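You operate a simulated robot arm through the tools that you are given. There is no shell and no other tool.

The job below is to be done with a simulated robot arm. You get a single attempt, and the scene is never put back.

TASK
Iron the blue napkin at the heat on its care tag.
Fine: switch the red socket on, set the heat dial, wait for the green light, press the creases out, seat the iron on its base, turn dial and socket off.
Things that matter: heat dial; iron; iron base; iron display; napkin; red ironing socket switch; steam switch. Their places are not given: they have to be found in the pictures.

Only the result counts: the job must be done as asked and must still hold three seconds after the hand-in. Knocking over, shifting, dropping, spilling or breaking anything else fails it. Flat cloth is picked up by pressing the open fingertips on it (5 to 10 N) and closing them slowly along it; thin cloth reads only 2 to 8 mm in the jaws.

THE ROBOT
A 7-joint arm with a two-finger parallel gripper, fixed in place. Base frame: the origin is on the floor under the middle of its stand, x ahead of it, y to its left, z up; the work surface is at about z = 860. Lengths are in mm, angles in rad, forces in N, time in s.
It reaches about 1372 mm from its shoulder. Its first joint turns from -2.601 to 2.601 rad. Payload 3.43 kg.
Tool frame: the origin (TCP) lies between the finger pads and is the grasp point; the fingertips stand 30 mm ahead of it; z points along the fingers, y is the line along which they close. Largest opening 94 mm; finger width 28, thickness 10; the body of the gripper, 50 by 96 mm, starts 55 mm behind the TCP.
Orientation is that of the tool frame in the base frame, as a unit quaternion [w, x, y, z]. With the fingers straight down and closing along the base's y, the tool's x points along the base's -x, its y along +y and its z along -z.

THE INTERFACE
- The arm moves only by the tool jog_arm. Its arguments are lists of equal length, an entry for each row: "hand": the finger opening in mm, from 0 to 94; "slide": the shift along the base's x, y, z in mm, a list of three; "delta_rot": the turn, a rotation vector about the base's x, y, z in rad, a list of three. In form: {"hand": [hand, ...], "slide": [[tx, ty, tz], ...], "delta_rot": [[rx, ry, rz], ...]}. A call has 1 to 20 rows; each row is the pose to reach, as a shift and turn from the pose commanded when the call began. Each row takes 0.2 s and may step no farther than 50 mm and 0.15 rad from the row before; otherwise, or with a gripper value out of range, the whole call is refused. Where a pose cannot be reached the arm comes as near as it can. A force on the tool above 40 N (or 10 N above the force at the start of the call, whichever is more), or a blocked arm, ends the call early, and 0.2 s more pass. The fingers move at their own pace (about 45 mm/s each) and stop on an object; they squeeze with about 37 N. The grip force told is the motor's: it shows also when the fingers shut on nothing. Time passes only in rows, and 0.2 s behind the last, so rows that repeat a pose let the fingers close. It gives the time, the measured TCP pose, the force on the tool (base axes), the opening and the grip force at its end, in the units of the frame above (readings bear some noise), with the torque about the TCP (base axes, N m) and any sound that the robot's microphone picked up.
- Cameras (640 x 400 px; columns grow to the right, rows downward): "scene" is fixed at [398.6, 488.3, 1524.9]; the picture's right is [-0.50, -0.87, 0.00], its down [-0.55, 0.32, -0.77] and it looks along [0.67, -0.39, -0.64] (base axes); focal length 296 px, centre (320, 200). "wrist" rides on the gripper at [76, 14, -102] in the tool frame; the picture's right is [-0.18, 0.98, 0.00], its down [-0.75, -0.14, -0.64] and it looks along [-0.63, -0.12, 0.77] (tool axes); focal length 243 px, centre (320, 200).
- snapshot(camera): a new picture of that camera. The clock stands still meanwhile.
- locate(camera, pixels): for up to 12 pixels [column, row] of the newest picture of that camera ("zoom" is the newest enlarged one), the place [x, y, z] in the base frame of the surface seen there, good to about 2 mm, but the place of the scene camera against the robot may be out by one fixed shift of up to 18 mm in any direction. The clock stands still meanwhile.
- zoom(camera, box): a new picture of the part [left, top, right, bottom] of that camera's present view, enlarged. The clock stands still meanwhile.
- close_job(): hands the job in; it is judged then, once.

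Unless the task says otherwise, let go and move clear before handing in.

The tools are called after ">>>" as a command line: name --argument value ..., lists and objects as JSON in quotes. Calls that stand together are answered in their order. jog_arm: Moves the arm, as the interface text tells. Its arguments: {"type":"object","properties":{"hand":{"type":"array","items":{"type":"number"}},"slide":{"type":"array","items":{"type":"array","items":{"type":"number"}}},"delta_rot":{"type":"array","items":{"type":"array","items":{"type":"number"}}}},"required":["hand","slide","delta_rot"]} The other tools are called the same way: snapshot (camera) takes a picture; locate (camera, pixels) gives the place of the surface under pixels of a picture; zoom (camera, box) takes an enlarged picture of a part of a camera's view; close_job () hands the job in.

At the start:

```text
time_s: 0.0
ee_pos: [987.2, -41.5, 1192.4]
tool_rot: [-0.001, -0.001, 1.0, 0.0]
ft_force: [0.3, -0.5, -0.2]
ft_torque: [0.01, 0.0, 0.01]
opening: 94.0
grasp_force: 0.1
```

scene: 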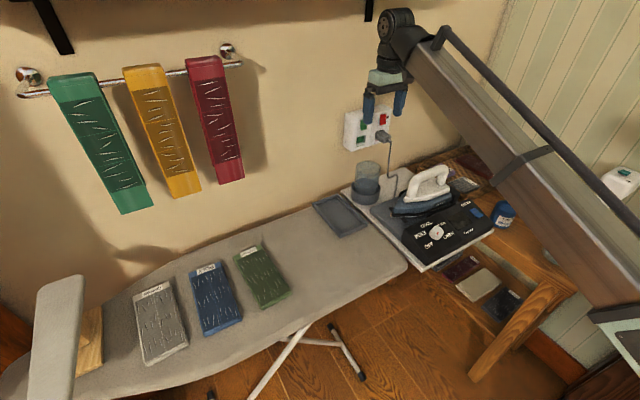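
wrist: 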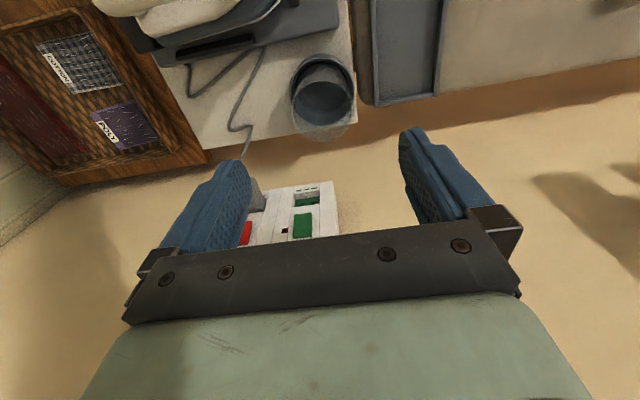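

The scene shows the ironing board with three napkins, with the blue one around pixel (215,298). The iron, base and dial are around (440,220), and the red socket is near (383,118). I'll zoom in on each of these.

>>> zoom --camera "scene" --box '[340, 150, 520, 270]'

>>> zoom --camera "scene" --box '[120, 230, 300, 360]'

>>> zoom --camera "scene" --box '[330, 90, 430, 170]'

```text
3.33 times, centred on (430, 210) of scene
```

zoom: 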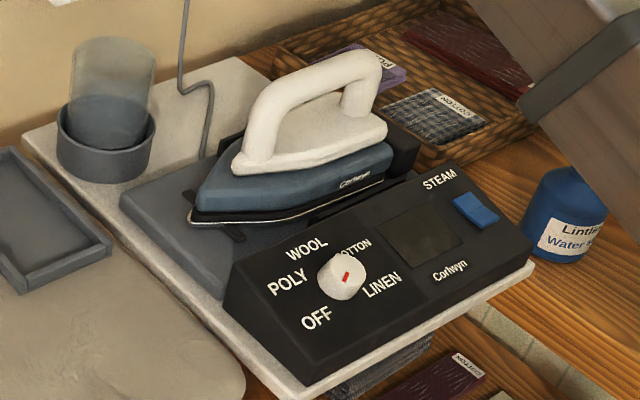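

```text
3.08 times, centred on (210, 295) of scene
```

zoom: 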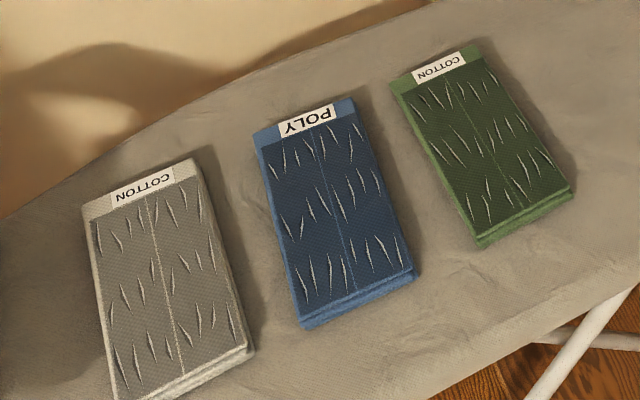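

```text
5.00 times, centred on (380, 130) of scene
```

zoom: 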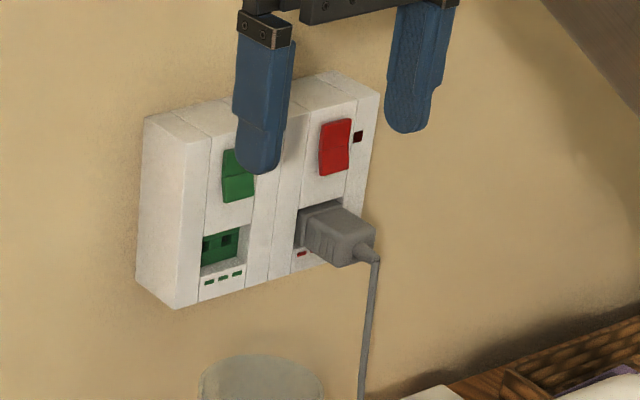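

The blue napkin's tag reads POLY. The dial carries OFF, POLY, WOOL, COTTON and LINEN, so I'll zoom in closer and locate the key points.

>>> zoom --camera "scene" --box '[405, 205, 465, 255]'

>>> locate --camera "scene" --pixels '[[436, 232], [383, 118], [388, 118], [474, 211], [460, 216], [430, 180], [397, 201], [440, 178], [405, 258], [360, 195], [215, 298], [240, 320]]'

>>> zoom --camera "wrist" --box '[90, 0, 380, 260]'

```text
8.00 times, centred on (435, 230) of scene
```

zoom: 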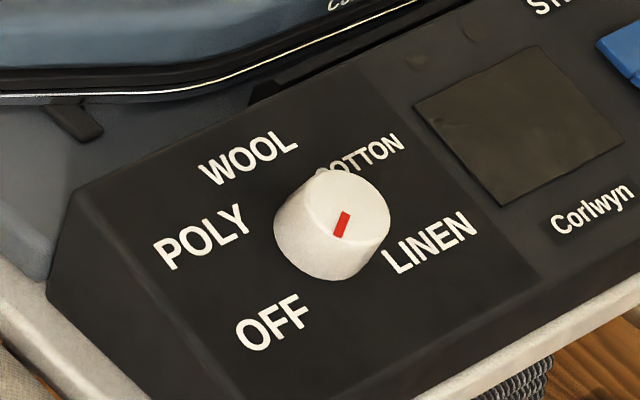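

```text
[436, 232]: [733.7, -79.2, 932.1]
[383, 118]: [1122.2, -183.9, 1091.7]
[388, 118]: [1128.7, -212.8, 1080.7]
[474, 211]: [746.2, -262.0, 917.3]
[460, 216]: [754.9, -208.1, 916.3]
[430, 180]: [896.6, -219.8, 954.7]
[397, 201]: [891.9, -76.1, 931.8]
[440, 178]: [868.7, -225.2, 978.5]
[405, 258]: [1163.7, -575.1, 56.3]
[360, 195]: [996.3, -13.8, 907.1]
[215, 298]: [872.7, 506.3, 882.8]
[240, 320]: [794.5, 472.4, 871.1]
```

```text
1.54 times, centred on (235, 130) of wrist
```

zoom: 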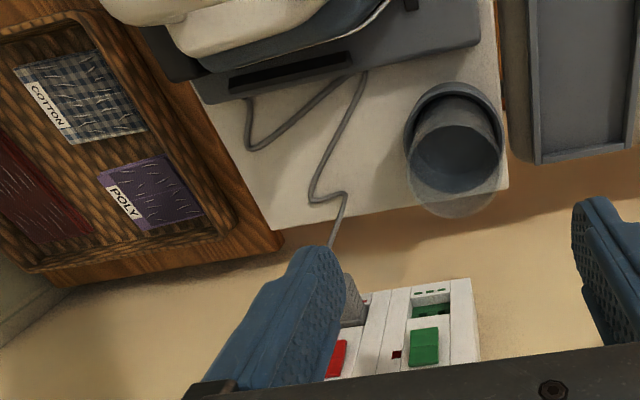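

The dial's red mark seems to point toward OFF. I'll check the tag and the panel more closely before moving.

>>> zoom --camera "scene" --box '[182, 252, 246, 340]'

>>> locate --camera "scene" --pixels '[[429, 244], [420, 234], [425, 224], [441, 223], [453, 234], [437, 228], [447, 205], [421, 195], [443, 169], [412, 188], [383, 115], [383, 122]]'

>>> locate --camera "scene" --pixels '[[192, 270], [226, 264], [205, 336], [242, 320], [206, 268], [207, 280], [225, 310], [150, 290], [262, 255], [410, 265], [320, 195], [366, 190]]'

```text
4.55 times, centred on (214, 296) of scene
```

zoom: 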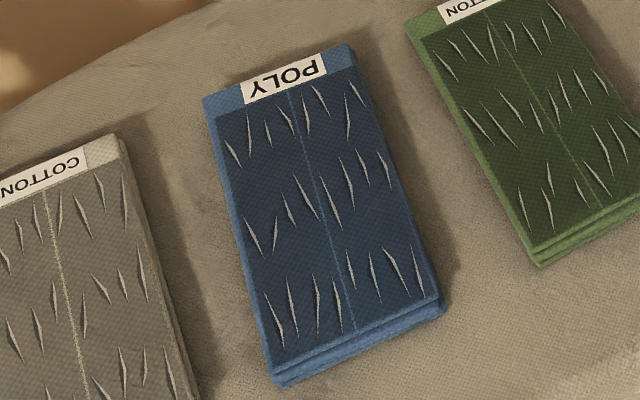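

```text
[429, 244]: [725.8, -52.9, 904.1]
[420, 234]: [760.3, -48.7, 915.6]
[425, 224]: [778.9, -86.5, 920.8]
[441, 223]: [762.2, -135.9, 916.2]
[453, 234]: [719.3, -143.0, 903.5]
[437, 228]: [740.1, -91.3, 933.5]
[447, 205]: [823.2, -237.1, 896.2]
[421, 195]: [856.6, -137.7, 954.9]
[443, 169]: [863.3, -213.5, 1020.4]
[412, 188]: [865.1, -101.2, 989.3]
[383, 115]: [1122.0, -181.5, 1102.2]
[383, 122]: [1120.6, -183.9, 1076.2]
```

```text
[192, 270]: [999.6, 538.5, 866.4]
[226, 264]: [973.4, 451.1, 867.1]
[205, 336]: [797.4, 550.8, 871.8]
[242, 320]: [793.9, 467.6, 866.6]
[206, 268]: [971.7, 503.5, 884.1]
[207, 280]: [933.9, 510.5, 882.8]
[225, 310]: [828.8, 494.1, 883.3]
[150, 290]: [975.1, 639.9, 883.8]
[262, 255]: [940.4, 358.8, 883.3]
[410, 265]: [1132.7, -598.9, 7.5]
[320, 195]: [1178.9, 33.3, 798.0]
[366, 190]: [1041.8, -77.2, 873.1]
```

The blue napkin is tagged POLY, and its crease field lies around x 797–1000, y 451–550. Next I'll move the hand back from the wall and pitch it 45° forward so the wrist camera faces the sockets.

>>> jog_arm --hand '[94, 94, 70, 40, 20, 0, 0, 0]' --slide '[[-40, -10, 0], [-80, -30, 0], [-110, -60, -10], [-120, -95, -20], [-120, -130, -30], [-120, -145, -40], [-120, -145, -50], [-120, -145, -50]]' --delta_rot '[[0, 0, 0], [0, -0.13, 0], [0, -0.26, 0], [0, -0.39, 0], [0, -0.52, 0], [0, -0.65, 0], [0, -0.785, 0], [0, -0.785, 0]]'

>>> snapshot --camera "wrist"

>>> snapshot --camera "scene"

```text
time_s: 1.8
ee_pos: [866.1, -187.4, 1143.2]
tool_rot: [0.383, 0.0, 0.924, 0.0]
ft_force: [0.3, 0.2, -0.6]
ft_torque: [0.02, -0.03, -0.02]
opening: 0.1
grasp_force: 22.5
```

```text
taken
```

wrist: 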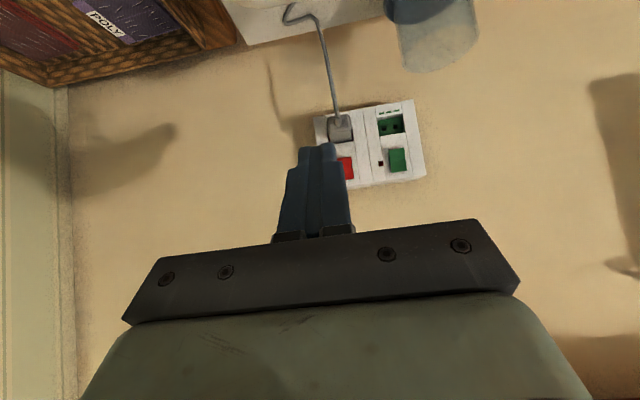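

```text
taken
```

scene: 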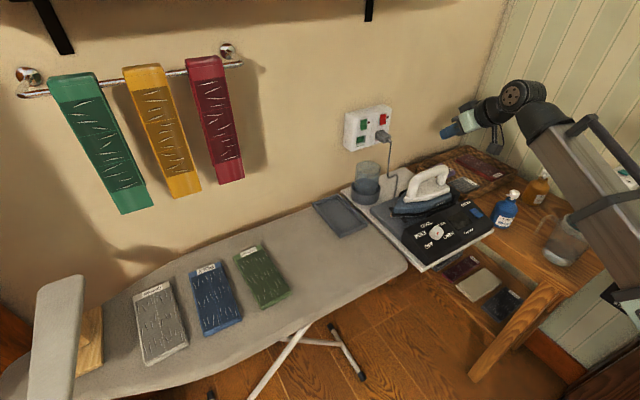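

The sockets are visible upside down in the wrist view, around (370,145). I'll zoom in on them and locate the switches.

>>> zoom --camera "wrist" --box '[300, 85, 440, 205]'

>>> locate --camera "wrist" --pixels '[[349, 161], [349, 168], [349, 176], [397, 155], [397, 167], [340, 128], [381, 163], [370, 110], [415, 110], [420, 172]]'

>>> zoom --camera "scene" --box '[335, 95, 405, 155]'

>>> locate --camera "scene" --pixels '[[383, 115], [383, 119], [383, 123], [363, 121], [363, 128], [379, 133], [388, 117]]'

```text
3.33 times, centred on (370, 145) of wrist
```

zoom: 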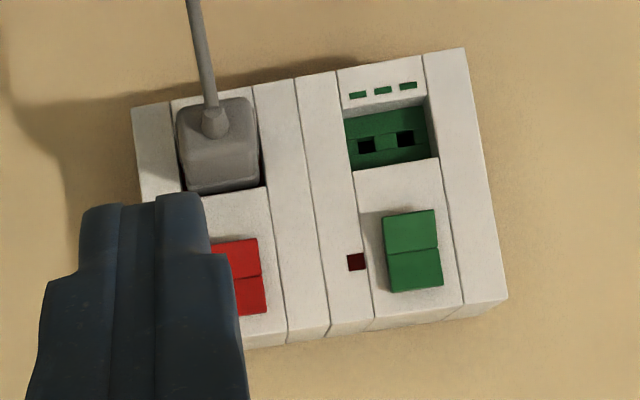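

```text
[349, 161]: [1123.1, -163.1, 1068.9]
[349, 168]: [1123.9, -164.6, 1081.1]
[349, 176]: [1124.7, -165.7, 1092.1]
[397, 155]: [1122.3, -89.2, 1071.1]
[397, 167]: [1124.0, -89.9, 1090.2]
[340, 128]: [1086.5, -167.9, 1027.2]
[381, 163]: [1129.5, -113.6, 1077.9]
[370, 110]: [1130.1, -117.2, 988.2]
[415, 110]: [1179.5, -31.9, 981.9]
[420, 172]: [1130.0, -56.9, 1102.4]
```

```text
6.67 times, centred on (370, 125) of scene
```

zoom: 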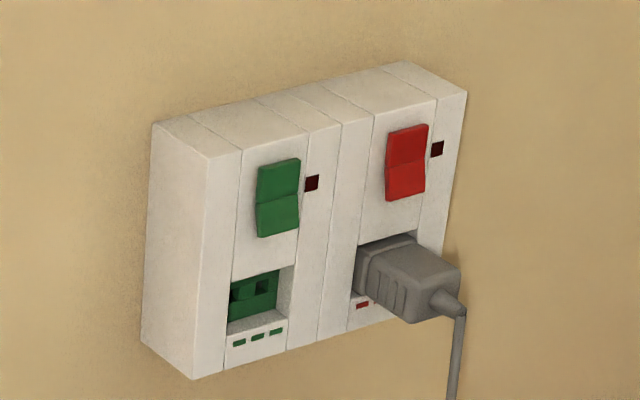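

```text
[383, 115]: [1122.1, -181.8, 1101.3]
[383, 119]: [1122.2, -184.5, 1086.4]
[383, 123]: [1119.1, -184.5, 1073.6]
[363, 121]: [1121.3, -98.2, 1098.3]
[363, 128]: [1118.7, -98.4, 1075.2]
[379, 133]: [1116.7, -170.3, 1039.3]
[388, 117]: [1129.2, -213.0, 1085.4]
```

The red rocker's centre is near (1122,-176,1079), its lower half sticks out slightly more, and the neon indicator beside it is dark. Before choosing the pressing angle, I'll check how high the plug reaches and look at the fingertip shape.

>>> locate --camera "wrist" --pixels '[[341, 141], [330, 142], [347, 139], [341, 136], [350, 145], [352, 152], [349, 179], [397, 150], [397, 160], [397, 172], [365, 150], [334, 146]]'

>>> zoom --camera "scene" --box '[425, 75, 565, 165]'

>>> locate --camera "scene" --pixels '[[376, 132], [385, 131], [392, 135], [380, 141], [443, 131], [363, 117], [363, 125], [363, 130], [383, 113], [383, 124]]'

```text
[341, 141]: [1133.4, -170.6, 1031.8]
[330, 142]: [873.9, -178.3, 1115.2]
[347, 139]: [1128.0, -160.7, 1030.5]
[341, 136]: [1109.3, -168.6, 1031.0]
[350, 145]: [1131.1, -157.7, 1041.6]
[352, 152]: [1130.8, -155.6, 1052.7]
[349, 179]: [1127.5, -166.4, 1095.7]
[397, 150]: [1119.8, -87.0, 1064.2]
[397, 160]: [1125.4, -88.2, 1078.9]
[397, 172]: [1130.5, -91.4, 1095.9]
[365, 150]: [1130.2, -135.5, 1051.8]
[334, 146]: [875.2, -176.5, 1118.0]
```

```text
4.44 times, centred on (495, 120) of scene
```

zoom: 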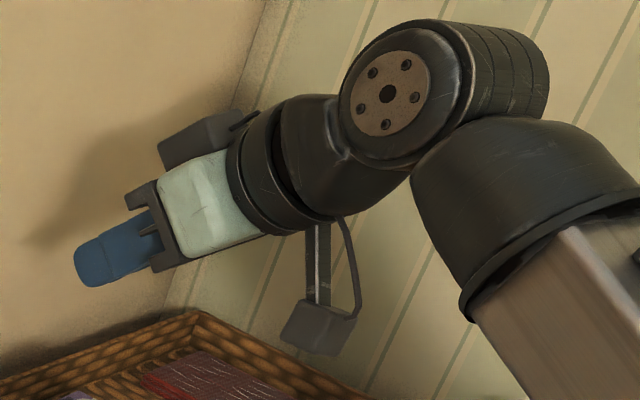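

```text
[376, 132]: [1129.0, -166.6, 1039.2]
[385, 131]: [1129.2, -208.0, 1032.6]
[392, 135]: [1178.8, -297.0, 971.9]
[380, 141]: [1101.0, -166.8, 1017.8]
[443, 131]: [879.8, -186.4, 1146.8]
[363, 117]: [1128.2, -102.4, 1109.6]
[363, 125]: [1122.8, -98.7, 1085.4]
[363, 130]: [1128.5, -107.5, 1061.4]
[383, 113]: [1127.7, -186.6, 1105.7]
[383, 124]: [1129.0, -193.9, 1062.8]
```

The plug's top is at z≈1032 and the rocker's lower half is at z≈1069, protruding to x≈1120, so the fingers will clear the plug. I'll pitch further forward and approach to about 30 mm short of the switch.

>>> jog_arm --hand '[0, 0, 0, 0, 0, 0, 0]' --slide '[[30, 3, -20], [70, 6, -40], [110, 9, -60], [150, 11, -70], [180, 11, -72], [194, 11, -72], [194, 11, -72]]' --delta_rot '[[0, -0.12, 0], [0, -0.24, 0], [0, -0.349, 0], [0, -0.349, 0], [0, -0.349, 0], [0, -0.349, 0], [0, -0.349, 0]]'

>>> snapshot --camera "wrist"

>>> zoom --camera "scene" --box '[335, 75, 455, 165]'

```text
time_s: 3.4
ee_pos: [1060.6, -175.1, 1070.3]
tool_rot: [0.537, 0.0, 0.844, 0.0]
ft_force: [0.6, -0.5, -0.4]
ft_torque: [0.02, 0.0, 0.01]
opening: 0.0
grasp_force: 32.9
```

```text
taken
```

wrist: 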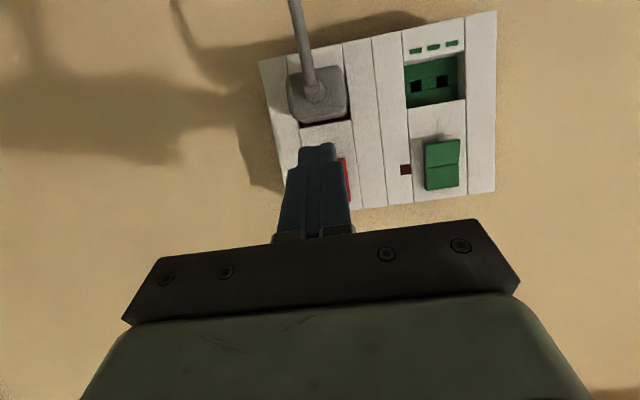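

```text
4.44 times, centred on (395, 120) of scene
```

zoom: 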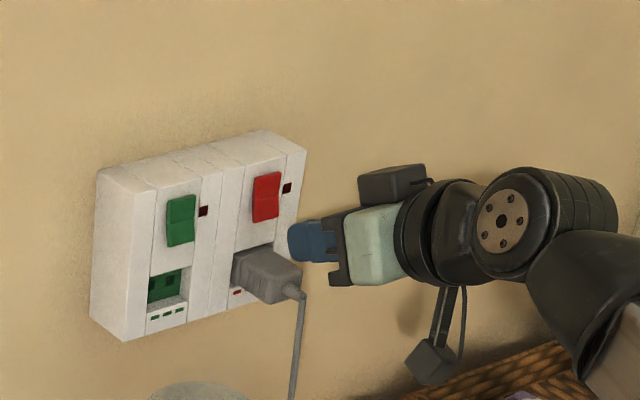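

The tip is about 30 mm from the switch and the plug is clear beneath it. I'll verify the lateral alignment from this closer view before pressing.

>>> locate --camera "wrist" --pixels '[[345, 165], [348, 175], [349, 195], [343, 160], [427, 150], [458, 145], [442, 155], [442, 178], [431, 186], [460, 183], [320, 122], [352, 185]]'

```text
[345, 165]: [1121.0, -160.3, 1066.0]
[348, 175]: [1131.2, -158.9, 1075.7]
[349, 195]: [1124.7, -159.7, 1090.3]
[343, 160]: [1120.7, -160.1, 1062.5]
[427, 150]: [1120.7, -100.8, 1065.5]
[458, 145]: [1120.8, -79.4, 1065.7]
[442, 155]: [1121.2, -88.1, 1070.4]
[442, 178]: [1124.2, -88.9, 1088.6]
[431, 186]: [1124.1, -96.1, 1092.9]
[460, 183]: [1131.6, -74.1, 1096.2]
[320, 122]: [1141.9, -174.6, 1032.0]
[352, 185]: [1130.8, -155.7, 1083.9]
```

The red rocker spans roughly y −160 to −185, so I'll shift +2 mm in y and push forward in small steps.

>>> jog_arm --hand '[0, 0, 0, 0, 0, 0]' --slide '[[15, 2, 0], [22, 2, 0], [26, 2, 0], [29, 2, 0], [32, 2, 0], [34, 2, 0]]' --delta_rot '[[0, 0, 0], [0, 0, 0], [0, 0, 0], [0, 0, 0], [0, 0, 0], [0, 0, 0]]'

>>> zoom --camera "scene" --box '[335, 75, 455, 165]'

```text
time_s: 4.9
ee_pos: [1090.9, -172.8, 1068.9]
tool_rot: [0.535, 0.0, 0.845, 0.0]
ft_force: [-10.0, -0.1, 3.7]
ft_torque: [0.02, -0.12, 0.02]
opening: 0.0
grasp_force: 32.9
stopped in row 6: the force on the tool passed its limit at 42 N (the readings are from after the stop); the commanded pose is now the measured one
```

```text
4.44 times, centred on (395, 120) of scene
```

zoom: 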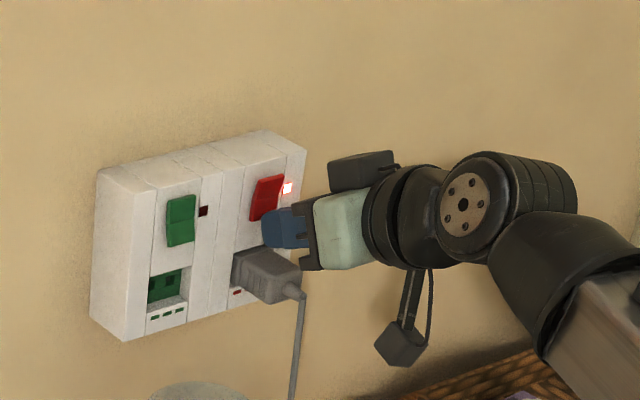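

The neon beside the red switch is now lit, so the socket is on. I'll retract, pitch the hand back down and move over to look at the panel.

>>> jog_arm --hand '[0, 0, 0, 0, 0, 0, 0, 20, 40, 60, 80, 94, 94]' --slide '[[-20, 0, 0], [-60, 0, 15], [-105, 0, 40], [-150, 0, 65], [-195, 10, 80], [-240, 20, 90], [-285, 30, 90], [-330, 40, 90], [-375, 50, 90], [-420, 60, 90], [-465, 65, 90], [-490, 65, 90], [-490, 65, 90]]' --delta_rot '[[0, 0, 0], [0, 0.1, 0], [0, 0.23, 0], [0, 0.36, 0], [0, 0.49, 0], [0, 0.62, 0], [0, 0.75, 0], [0, 0.88, 0], [0, 1.01, 0], [0, 1.134, 0], [0, 1.134, 0], [0, 1.134, 0], [0, 1.134, 0]]'

>>> snapshot --camera "wrist"

>>> snapshot --camera "scene"

```text
refused: row 3 steps farther than a row can; nothing moved
```

```text
taken
```

wrist: 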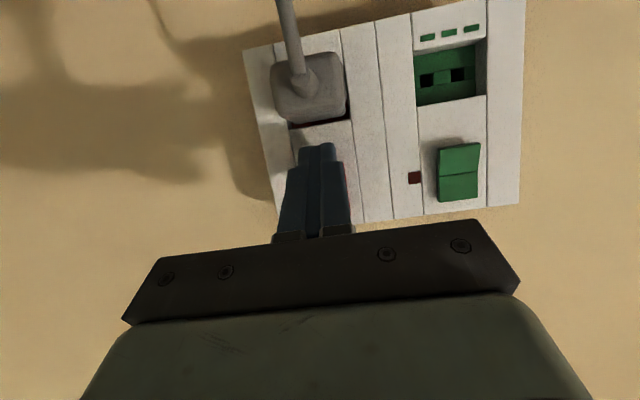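

```text
taken
```

scene: 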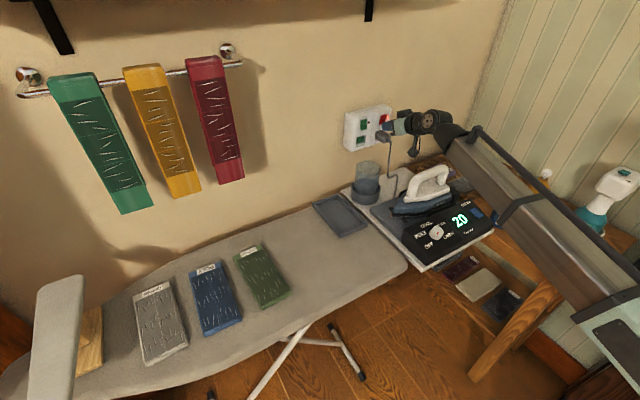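

The call was refused because one row stepped too far. The display now reads 20, so the iron has power. I'll retract with smaller steps.

>>> jog_arm --hand '[0, 0, 0, 0, 0, 0, 0, 20, 40, 60, 80, 94, 94, 94]' --slide '[[-20, 0, 0], [-55, 0, 10], [-95, 0, 30], [-135, 0, 55], [-175, 5, 75], [-215, 15, 90], [-260, 25, 90], [-305, 35, 90], [-350, 45, 90], [-395, 55, 90], [-440, 60, 90], [-480, 65, 90], [-490, 65, 90], [-490, 65, 90]]' --delta_rot '[[0, 0, 0], [0, 0.1, 0], [0, 0.23, 0], [0, 0.36, 0], [0, 0.49, 0], [0, 0.62, 0], [0, 0.75, 0], [0, 0.88, 0], [0, 1.01, 0], [0, 1.134, 0], [0, 1.134, 0], [0, 1.134, 0], [0, 1.134, 0], [0, 1.134, 0]]'

>>> snapshot --camera "wrist"

>>> snapshot --camera "scene"

```text
time_s: 7.1
ee_pos: [718.8, -122.7, 1152.2]
tool_rot: [0.034, 0.001, 0.999, -0.002]
ft_force: [12.9, -3.0, -19.5]
ft_torque: [-0.04, -0.1, 0.0]
opening: 60.2
grasp_force: 0.5
out of reach, approached as far as the arm can: row 10
stopped in row 10: the force on the tool passed its limit at 72 N (the readings are from after the stop); the commanded pose is now the measured one
```

```text
taken
```

wrist: 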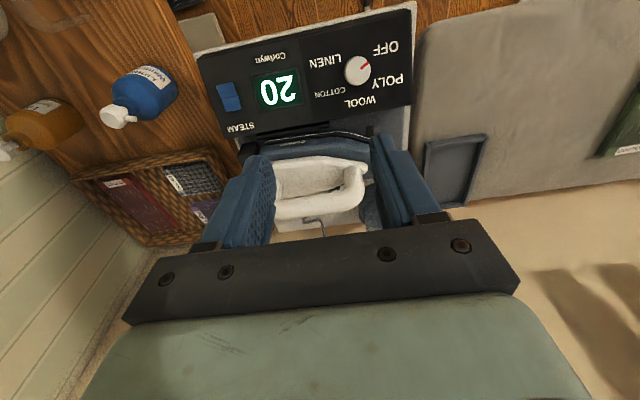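

```text
taken
```

scene: 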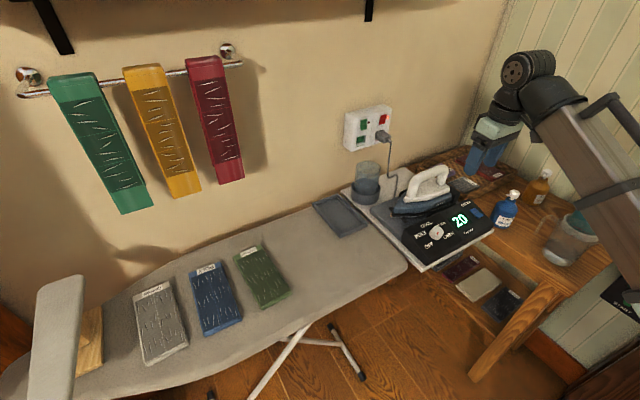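

The arm reached its inner limit at about x=719 and felt a force. I'll back off forward a little to relieve it, then zoom on the details.

>>> jog_arm --hand '[60, 60]' --slide '[[25, 0, 0], [45, 0, 0]]' --delta_rot '[[0, 0, 0], [0, 0, 0]]'

>>> snapshot --camera "wrist"

>>> zoom --camera "scene" --box '[340, 20, 640, 260]'

```text
time_s: 7.7
ee_pos: [765.8, -122.5, 1151.4]
tool_rot: [0.032, 0.001, 0.999, -0.002]
ft_force: [0.2, -0.1, 1.2]
ft_torque: [0.0, 0.0, -0.01]
opening: 60.0
grasp_force: 0.0
```

```text
taken
```

wrist: 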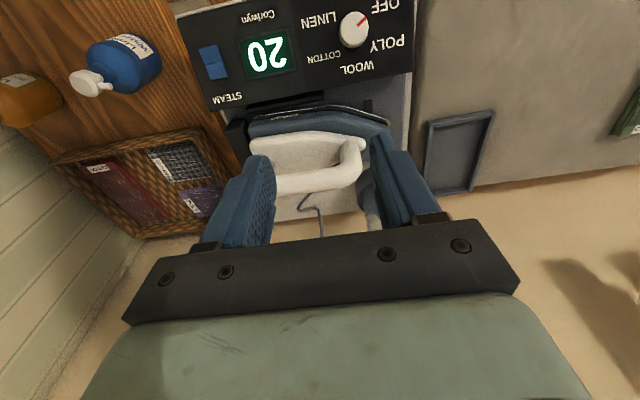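

```text
1.67 times, centred on (490, 140) of scene
```

zoom: 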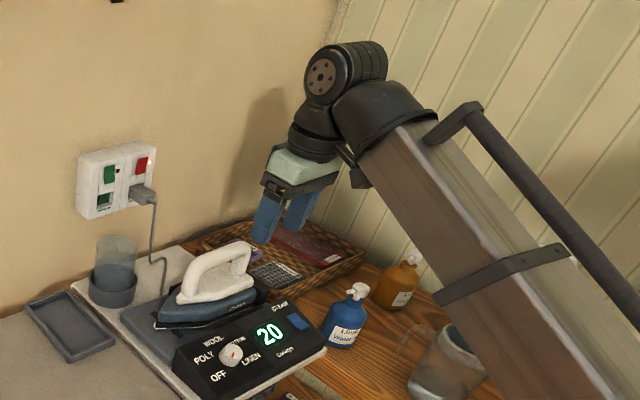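

Clear of contact now; the camera bracket had been pinched against the forearm. I'll locate the dial, its labels, the iron and its base in this wrist view.

>>> locate --camera "wrist" --pixels '[[386, 5], [388, 42], [358, 68], [323, 57], [320, 19], [353, 22], [362, 21], [345, 30], [353, 45], [266, 55], [212, 60], [228, 98]]'

>>> locate --camera "wrist" --pixels '[[320, 180], [290, 185], [350, 165], [355, 150], [285, 155], [320, 145], [385, 125], [255, 130], [300, 118], [400, 100], [235, 140], [390, 70]]'

>>> zoom --camera "wrist" --box '[200, 0, 420, 138]'

```text
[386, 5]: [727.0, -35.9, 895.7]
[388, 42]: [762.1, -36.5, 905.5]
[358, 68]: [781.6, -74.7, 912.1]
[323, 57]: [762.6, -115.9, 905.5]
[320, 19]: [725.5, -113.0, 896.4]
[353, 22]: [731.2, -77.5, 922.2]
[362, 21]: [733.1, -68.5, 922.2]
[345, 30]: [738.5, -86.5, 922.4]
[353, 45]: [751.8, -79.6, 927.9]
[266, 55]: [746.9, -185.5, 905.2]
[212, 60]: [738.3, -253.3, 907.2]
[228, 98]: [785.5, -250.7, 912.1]
```

```text
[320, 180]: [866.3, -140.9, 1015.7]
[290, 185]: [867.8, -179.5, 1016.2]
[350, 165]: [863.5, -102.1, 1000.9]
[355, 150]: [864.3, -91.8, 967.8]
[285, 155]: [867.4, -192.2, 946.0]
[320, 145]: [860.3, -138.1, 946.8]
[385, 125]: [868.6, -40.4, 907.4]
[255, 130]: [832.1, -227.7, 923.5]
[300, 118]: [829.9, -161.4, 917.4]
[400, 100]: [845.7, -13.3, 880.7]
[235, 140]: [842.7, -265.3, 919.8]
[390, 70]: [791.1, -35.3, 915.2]
```

```text
2.90 times, centred on (310, 69) of wrist
```

zoom: 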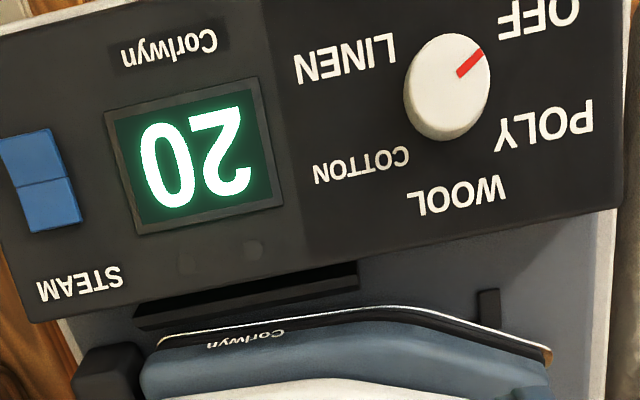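

The dial points to OFF and the display reads 20. I'll zoom in tightly on the dial to fix its centre, tilt and the label angles.

>>> zoom --camera "wrist" --box '[310, 0, 406, 60]'

```text
6.67 times, centred on (358, 30) of wrist
```

zoom: 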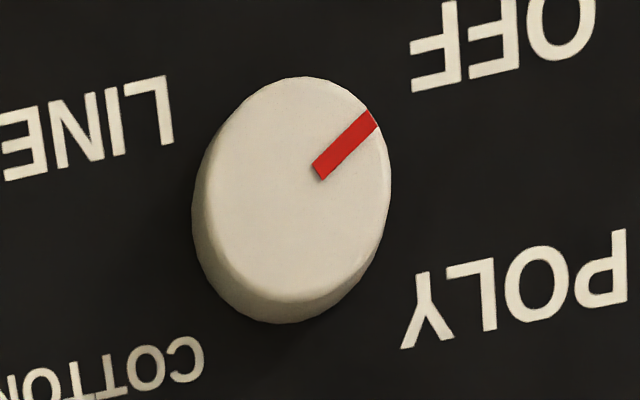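

>>> locate --camera "zoom" --pixels '[[297, 190], [220, 200], [380, 180], [300, 85], [290, 285], [318, 172], [370, 118], [500, 40], [510, 290], [185, 200], [285, 318], [440, 200]]'

>>> locate --camera "zoom" --pixels '[[245, 120], [350, 105], [235, 265], [350, 270], [300, 340], [170, 60], [420, 150], [600, 120]]'

```text
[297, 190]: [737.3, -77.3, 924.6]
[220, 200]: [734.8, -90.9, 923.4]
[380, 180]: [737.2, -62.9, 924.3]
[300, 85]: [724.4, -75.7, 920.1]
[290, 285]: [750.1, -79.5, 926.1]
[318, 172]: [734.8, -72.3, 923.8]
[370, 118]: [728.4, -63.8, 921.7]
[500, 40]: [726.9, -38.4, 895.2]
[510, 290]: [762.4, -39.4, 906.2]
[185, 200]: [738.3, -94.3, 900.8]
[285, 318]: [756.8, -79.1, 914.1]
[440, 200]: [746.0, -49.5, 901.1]
```

```text
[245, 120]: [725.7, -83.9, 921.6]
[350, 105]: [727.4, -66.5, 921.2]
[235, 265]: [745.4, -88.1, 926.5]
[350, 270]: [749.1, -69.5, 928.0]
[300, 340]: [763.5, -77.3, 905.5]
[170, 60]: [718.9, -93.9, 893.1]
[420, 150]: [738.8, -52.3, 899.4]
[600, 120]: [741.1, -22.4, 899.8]
```

The dial top centre is (737.5,−77,924.5), the panel tilts about 15.5°, and the stops appear 60° apart. I'll square the tool up and yaw it by 120° so the camera sits away from the forearm.

>>> jog_arm --hand '[60, 60]' --slide '[[0, 20, 0], [0, 45, 0]]' --delta_rot '[[0, 0.064, 0.004], [0, 0.064, 0.004]]'

>>> jog_arm --hand '[60, 60, 60, 60, 60, 60, 60, 60, 60, 60, 60, 60, 60, 60, 60]' --slide '[[0, 0, 0], [0, 0, 0], [0, 0, 0], [0, 0, 0], [0, 0, 0], [0, 0, 0], [0, 0, 0], [0, 0, 0], [0, 0, 0], [0, 0, 0], [0, 0, 0], [0, 0, 0], [0, 0, 0], [0, 0, 0], [0, 0, 0]]' --delta_rot '[[0, 0, 0.15], [0, 0, 0.3], [0, 0, 0.45], [0, 0, 0.6], [0, 0, 0.75], [0, 0, 0.9], [0, 0, 1.05], [0, 0, 1.2], [0, 0, 1.35], [0, 0, 1.5], [0, 0, 1.65], [0, 0, 1.8], [0, 0, 1.95], [0, 0, 2.094], [0, 0, 2.094]]'

>>> snapshot --camera "scene"

>>> snapshot --camera "wrist"

```text
time_s: 8.1
ee_pos: [767.3, -108.0, 1150.1]
tool_rot: [0.016, -0.001, 1.0, -0.006]
ft_force: [8.3, -1.8, -13.9]
ft_torque: [-0.16, -0.02, -0.1]
opening: 59.7
grasp_force: 0.1
out of reach, approached as far as the arm can: row 1, 2
stopped in row 2: the force on the tool passed its limit at 64 N (the readings are from after the stop); the commanded pose is now the measured one
```

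```text
time_s: 8.4
ee_pos: [768.8, -108.2, 1150.6]
tool_rot: [0.018, -0.033, 0.999, -0.005]
ft_force: [-0.8, 0.9, -0.5]
ft_torque: [-0.04, -0.07, -0.01]
opening: 60.1
grasp_force: 0.1
stopped in row 1: the force on the tool passed its limit at 59 N (the readings are from after the stop); the commanded pose is now the measured one
```

```text
taken
```

scene: 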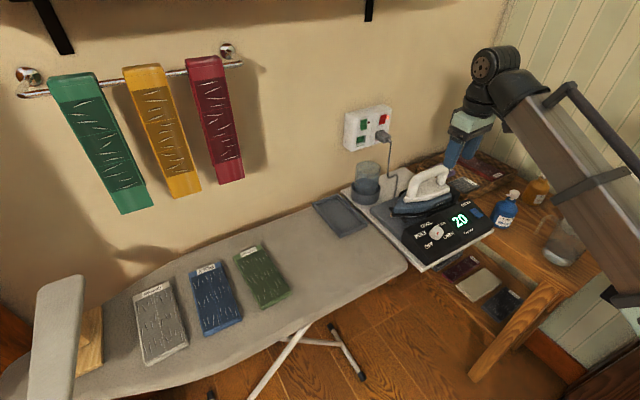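

```text
taken
```

wrist: 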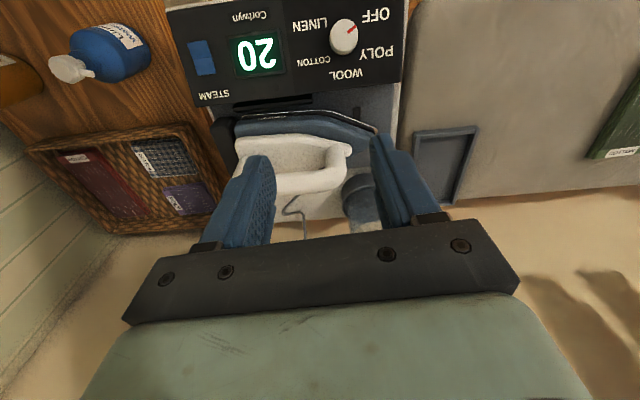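

The camera bracket still rubs the forearm this close in, so I'll move forward to about x=920 before turning.

>>> jog_arm --hand '[60, 60, 60, 60, 60]' --slide '[[40, 0, 0], [80, 0, 10], [120, 0, 20], [150, 0, 20], [150, 0, 20]]' --delta_rot '[[0, 0, 0], [0, 0, 0], [0, 0, 0], [0, 0, 0], [0, 0, 0]]'

>>> jog_arm --hand '[60, 60, 60, 60, 60, 60, 60, 60, 60, 60, 60, 60, 60, 60, 60]' --slide '[[0, 0, 0], [0, 0, 0], [0, 0, 0], [0, 0, 0], [0, 0, 0], [0, 0, 0], [0, 0, 0], [0, 0, 0], [0, 0, 0], [0, 0, 0], [0, 0, 0], [0, 0, 0], [0, 0, 0], [0, 0, 0], [0, 0, 0]]' --delta_rot '[[0, 0, 0.15], [0, 0, 0.3], [0, 0, 0.45], [0, 0, 0.6], [0, 0, 0.75], [0, 0, 0.9], [0, 0, 1.05], [0, 0, 1.2], [0, 0, 1.35], [0, 0, 1.5], [0, 0, 1.65], [0, 0, 1.8], [0, 0, 1.95], [0, 0, 2.03], [0, 0, 2.03]]'

>>> snapshot --camera "scene"

```text
time_s: 9.6
ee_pos: [919.5, -109.9, 1169.6]
tool_rot: [0.02, -0.033, 0.999, -0.004]
ft_force: [0.1, 0.2, -0.2]
ft_torque: [-0.01, 0.0, 0.01]
opening: 60.0
grasp_force: 0.0
```

```text
time_s: 12.8
ee_pos: [918.8, -106.7, 1170.1]
tool_rot: [-0.014, 0.867, -0.499, -0.013]
ft_force: [0.4, -0.4, -0.4]
ft_torque: [0.0, 0.02, 0.01]
opening: 59.8
grasp_force: 0.1
```

```text
taken
```

scene: 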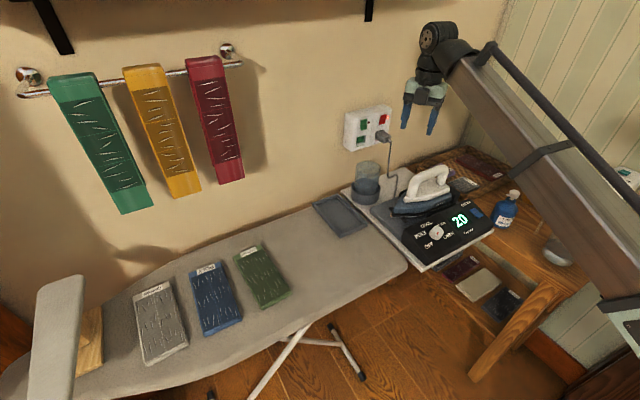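

The tool is now at yaw 120° with the camera off to the side. I'll tilt it to match the dial axis and move to a spot 100 mm above the dial.

>>> jog_arm --hand '[60, 60, 60, 60, 60, 60, 60, 60]' --slide '[[-40, 6, -10], [-80, 12, -20], [-120, 18, -40], [-155, 24, -70], [-180, 30, -105], [-195, 30, -140], [-202, 30, -173], [-202, 30, -173]]' --delta_rot '[[-0.01, -0.04, 0], [-0.02, -0.08, 0], [-0.025, -0.13, 0], [-0.03, -0.18, 0], [-0.035, -0.23, 0], [-0.037, -0.279, 0], [-0.037, -0.279, 0], [-0.037, -0.279, 0]]'

>>> snapshot --camera "wrist"

>>> snapshot --camera "scene"

```text
time_s: 14.6
ee_pos: [716.2, -78.8, 997.1]
tool_rot: [-0.066, 0.86, -0.492, 0.116]
ft_force: [-0.7, -0.8, 0.5]
ft_torque: [-0.02, -0.01, -0.04]
opening: 60.0
grasp_force: 0.1
```

```text
taken
```

wrist: 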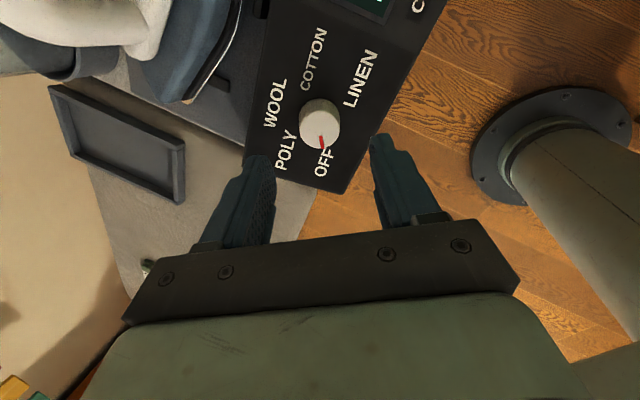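

```text
taken
```

scene: 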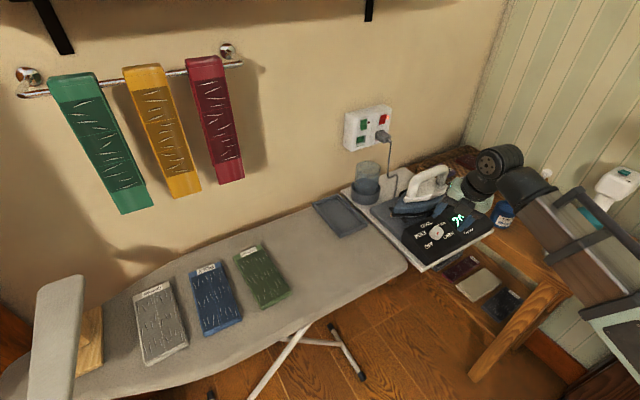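

Now the dial is visible between the fingertips at (320,120) from this new angle. I'll re-measure it from here for an accurate grasp.

>>> zoom --camera "wrist" --box '[240, 60, 400, 200]'

>>> locate --camera "wrist" --pixels '[[320, 116], [302, 118], [338, 118], [320, 102], [320, 134], [320, 145], [323, 140], [345, 125], [290, 125], [320, 90], [325, 160], [285, 155]]'

```text
2.86 times, centred on (320, 130) of wrist
```

zoom: 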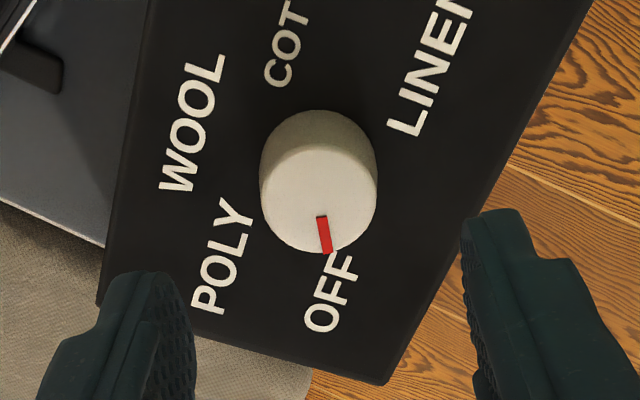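

```text
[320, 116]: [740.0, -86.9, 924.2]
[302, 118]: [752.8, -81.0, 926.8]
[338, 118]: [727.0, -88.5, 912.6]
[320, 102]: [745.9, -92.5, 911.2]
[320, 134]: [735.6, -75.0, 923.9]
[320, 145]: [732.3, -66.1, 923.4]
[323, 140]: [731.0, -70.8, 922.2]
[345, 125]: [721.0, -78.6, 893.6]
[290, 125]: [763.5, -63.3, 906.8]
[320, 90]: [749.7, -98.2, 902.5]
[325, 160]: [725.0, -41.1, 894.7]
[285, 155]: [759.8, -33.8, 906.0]
```

Both views agree on the dial axis at (737,−77.5,924.5). I'll descend so the tips end about 4 mm above the panel, then close on the dial.

>>> jog_arm --hand '[60, 60, 60, 30, 20, 20, 20]' --slide '[[7, 0.7, -25], [14, 1.5, -48], [18.7, 1.5, -63.3], [18.7, 1.5, -63.3], [18.7, 1.5, -63.3], [18.7, 1.5, -63.3], [18.7, 1.5, -63.3]]' --delta_rot '[[0, 0, 0], [0, 0, 0], [0, 0, 0], [0, 0, 0], [0, 0, 0], [0, 0, 0], [0, 0, 0]]'

>>> snapshot --camera "wrist"

```text
time_s: 16.2
ee_pos: [734.2, -76.1, 933.1]
tool_rot: [-0.065, 0.859, -0.494, 0.115]
ft_force: [-8.8, -5.1, -9.4]
ft_torque: [-0.54, 0.09, -0.15]
opening: 33.3
grasp_force: 45.0
```

```text
taken
```

wrist: 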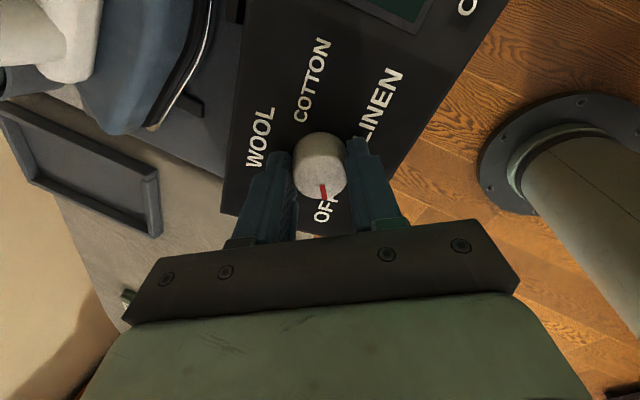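

The dial is held with the opening at 33 mm. I'll turn it −60° about its axis, from OFF to POLY.

>>> jog_arm --hand '[20, 20, 20, 20, 20, 20, 20, 20]' --slide '[[0, 0, 0], [0, 0, 0], [0, 0, 0], [0, 0, 0], [0, 0, 0], [0, 0, 0], [0, 0, 0], [0, 0, 0]]' --delta_rot '[[0.04, 0, -0.1443], [0.08, 0, -0.2886], [0.12, 0, -0.4329], [0.16, 0, -0.5772], [0.2, 0, -0.7215], [0.24, 0, -0.8658], [0.2796, 0, -1.009], [0.2796, 0, -1.009]]'

>>> snapshot --camera "wrist"

>>> zoom --camera "scene" --box '[390, 180, 510, 270]'

```text
time_s: 18.0
ee_pos: [735.7, -76.8, 933.3]
tool_rot: [0.117, -0.497, 0.857, -0.067]
ft_force: [-16.0, -10.0, -18.5]
ft_torque: [0.19, 0.18, 0.01]
opening: 33.6
grasp_force: 45.1
```

```text
taken
```

wrist: 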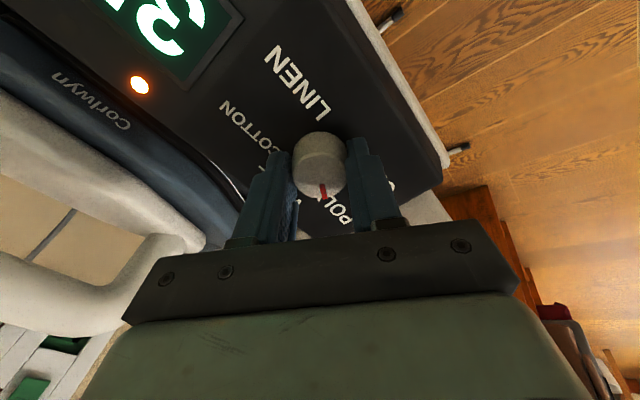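

```text
4.44 times, centred on (450, 225) of scene
```

zoom: 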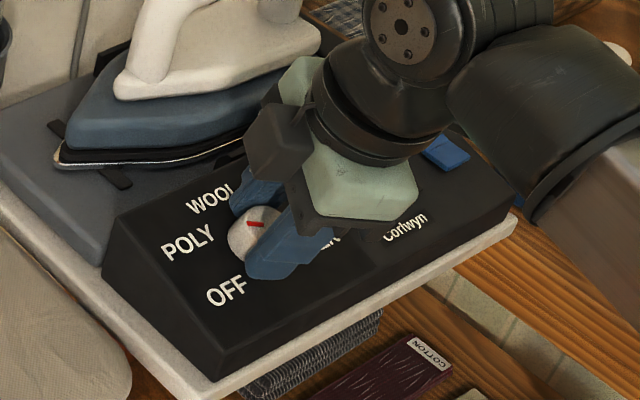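

The dial's mark now points at POLY, and an amber light shows the iron is heating. I'll open and back off along the dial axis.

>>> jog_arm --hand '[50, 60, 60, 60, 60, 60]' --slide '[[0, 0, 0], [0, 0, 0], [-8, 0, 29], [-18, 0, 65], [-26, 0, 100], [-26, 0, 140]]' --delta_rot '[[0, 0, 0], [0, 0, 0], [0, 0, 0], [0, 0, 0], [0, 0, 0], [0, 0, 0]]'

>>> snapshot --camera "wrist"

>>> zoom --camera "scene" --box '[390, 180, 510, 270]'

```text
time_s: 19.4
ee_pos: [709.2, -78.3, 1072.7]
tool_rot: [0.118, -0.498, 0.856, -0.067]
ft_force: [0.0, -1.1, -0.5]
ft_torque: [-0.03, -0.01, 0.01]
opening: 60.1
grasp_force: 0.0
```

```text
taken
```

wrist: 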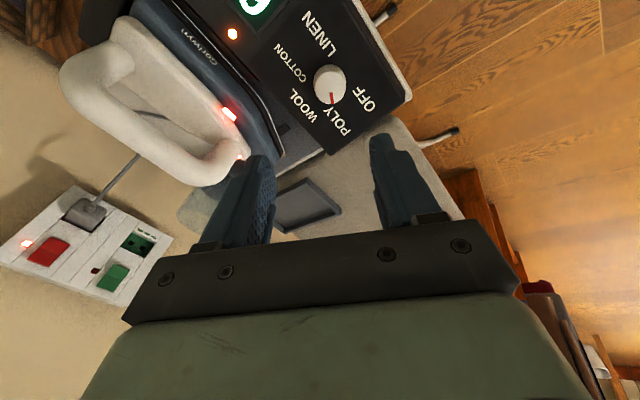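

```text
4.44 times, centred on (450, 225) of scene
```

zoom: 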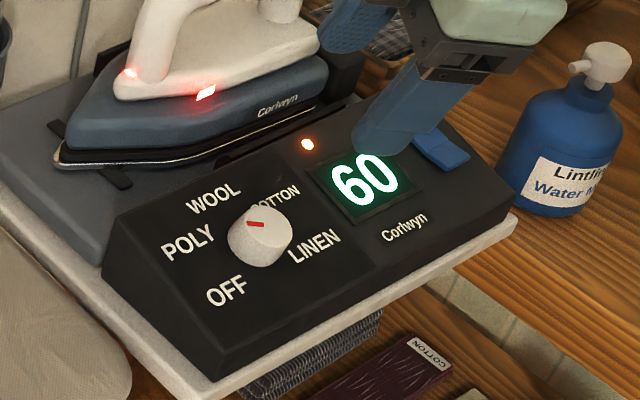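

The display climbs through 60 with the heating lamp lit. I'll verify that the dial mark lines up with POLY.

>>> zoom --camera "wrist" --box '[220, 0, 400, 160]'

>>> locate --camera "zoom" --pixels '[[388, 212], [394, 240], [388, 195], [330, 210], [440, 212]]'

```text
2.50 times, centred on (310, 80) of wrist
```

zoom: 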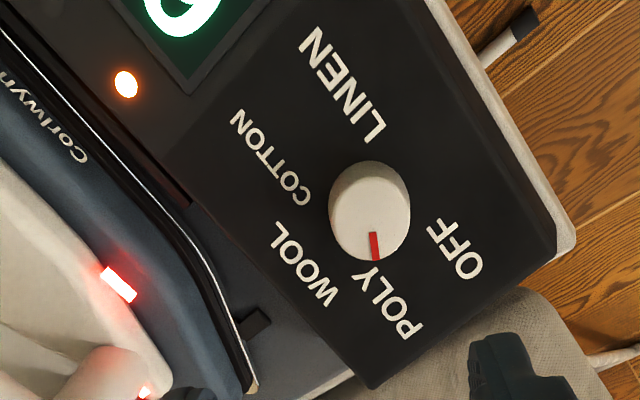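

```text
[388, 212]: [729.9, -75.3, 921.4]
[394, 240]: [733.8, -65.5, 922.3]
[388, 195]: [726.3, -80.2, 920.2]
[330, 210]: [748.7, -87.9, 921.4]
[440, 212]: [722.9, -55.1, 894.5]
```

The mark is aligned with POLY. While it heats, I'll move over the iron with the tool vertical at yaw 90° to measure the handle.

>>> jog_arm --hand '[70, 80, 94, 94, 94, 94, 94, 94]' --slide '[[10, 0, 40], [40, -10, 75], [80, -20, 95], [120, -30, 105], [150, -40, 105], [157, -60, 105], [157, -72, 105], [157, -72, 105]]' --delta_rot '[[0, 0.05, 0.03], [0, 0.1, 0.06], [0, 0.16, 0.09], [0, 0.22, 0.12], [0, 0.27, 0.15], [0, 0.27, 0.15], [0, 0.27, 0.15], [0, 0.27, 0.15]]'

>>> zoom --camera "scene" --box '[350, 140, 510, 260]'

>>> snapshot --camera "wrist"

```text
time_s: 21.2
ee_pos: [866.5, -149.9, 1179.4]
tool_rot: [0.004, -0.565, 0.825, 0.01]
ft_force: [-0.5, 0.2, 0.5]
ft_torque: [0.01, 0.0, -0.01]
opening: 94.1
grasp_force: 0.0
```

```text
3.33 times, centred on (430, 200) of scene
```

zoom: 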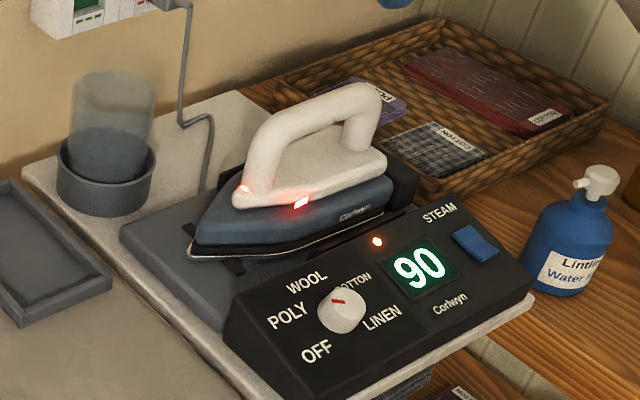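

```text
taken
```

wrist: 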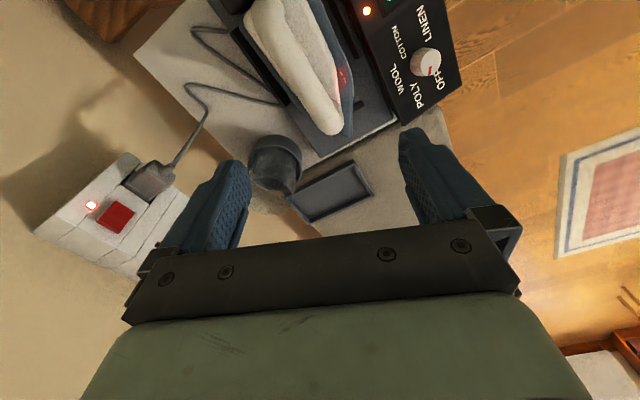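

The display reads 90 and the red lamp on the iron is still lit. I'll yaw to 90° and shift to −y so the wrist camera looks straight along the iron.

>>> jog_arm --hand '[94, 94, 94, 94, 94]' --slide '[[0, -45, 0], [0, -90, 0], [0, -135, 0], [0, -170, 0], [0, -170, 0]]' --delta_rot '[[0, 0, 0.12], [0, 0, 0.24], [0, 0, 0.37], [0, 0, 0.37], [0, 0, 0.37]]'

>>> snapshot --camera "wrist"

>>> snapshot --camera "scene"

```text
time_s: 22.4
ee_pos: [865.6, -318.3, 1180.1]
tool_rot: [-0.004, 0.708, -0.706, -0.011]
ft_force: [-0.2, 0.0, -0.3]
ft_torque: [0.0, 0.02, -0.04]
opening: 94.1
grasp_force: 0.0
```

```text
taken
```

wrist: 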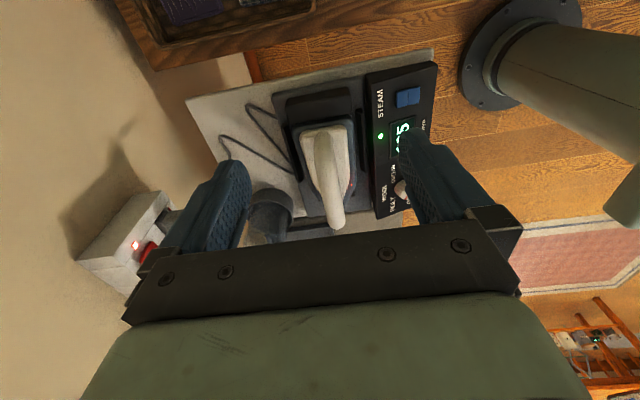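

```text
taken
```

scene: 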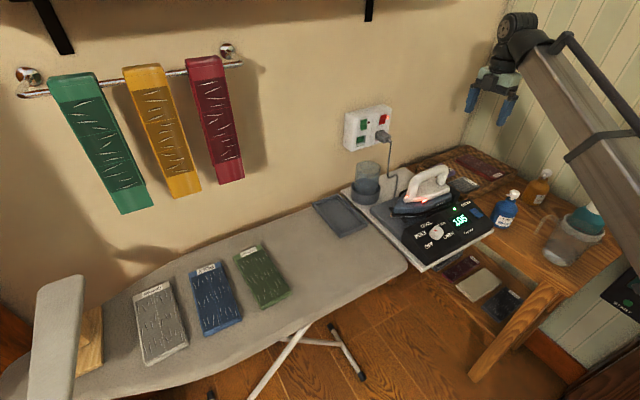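

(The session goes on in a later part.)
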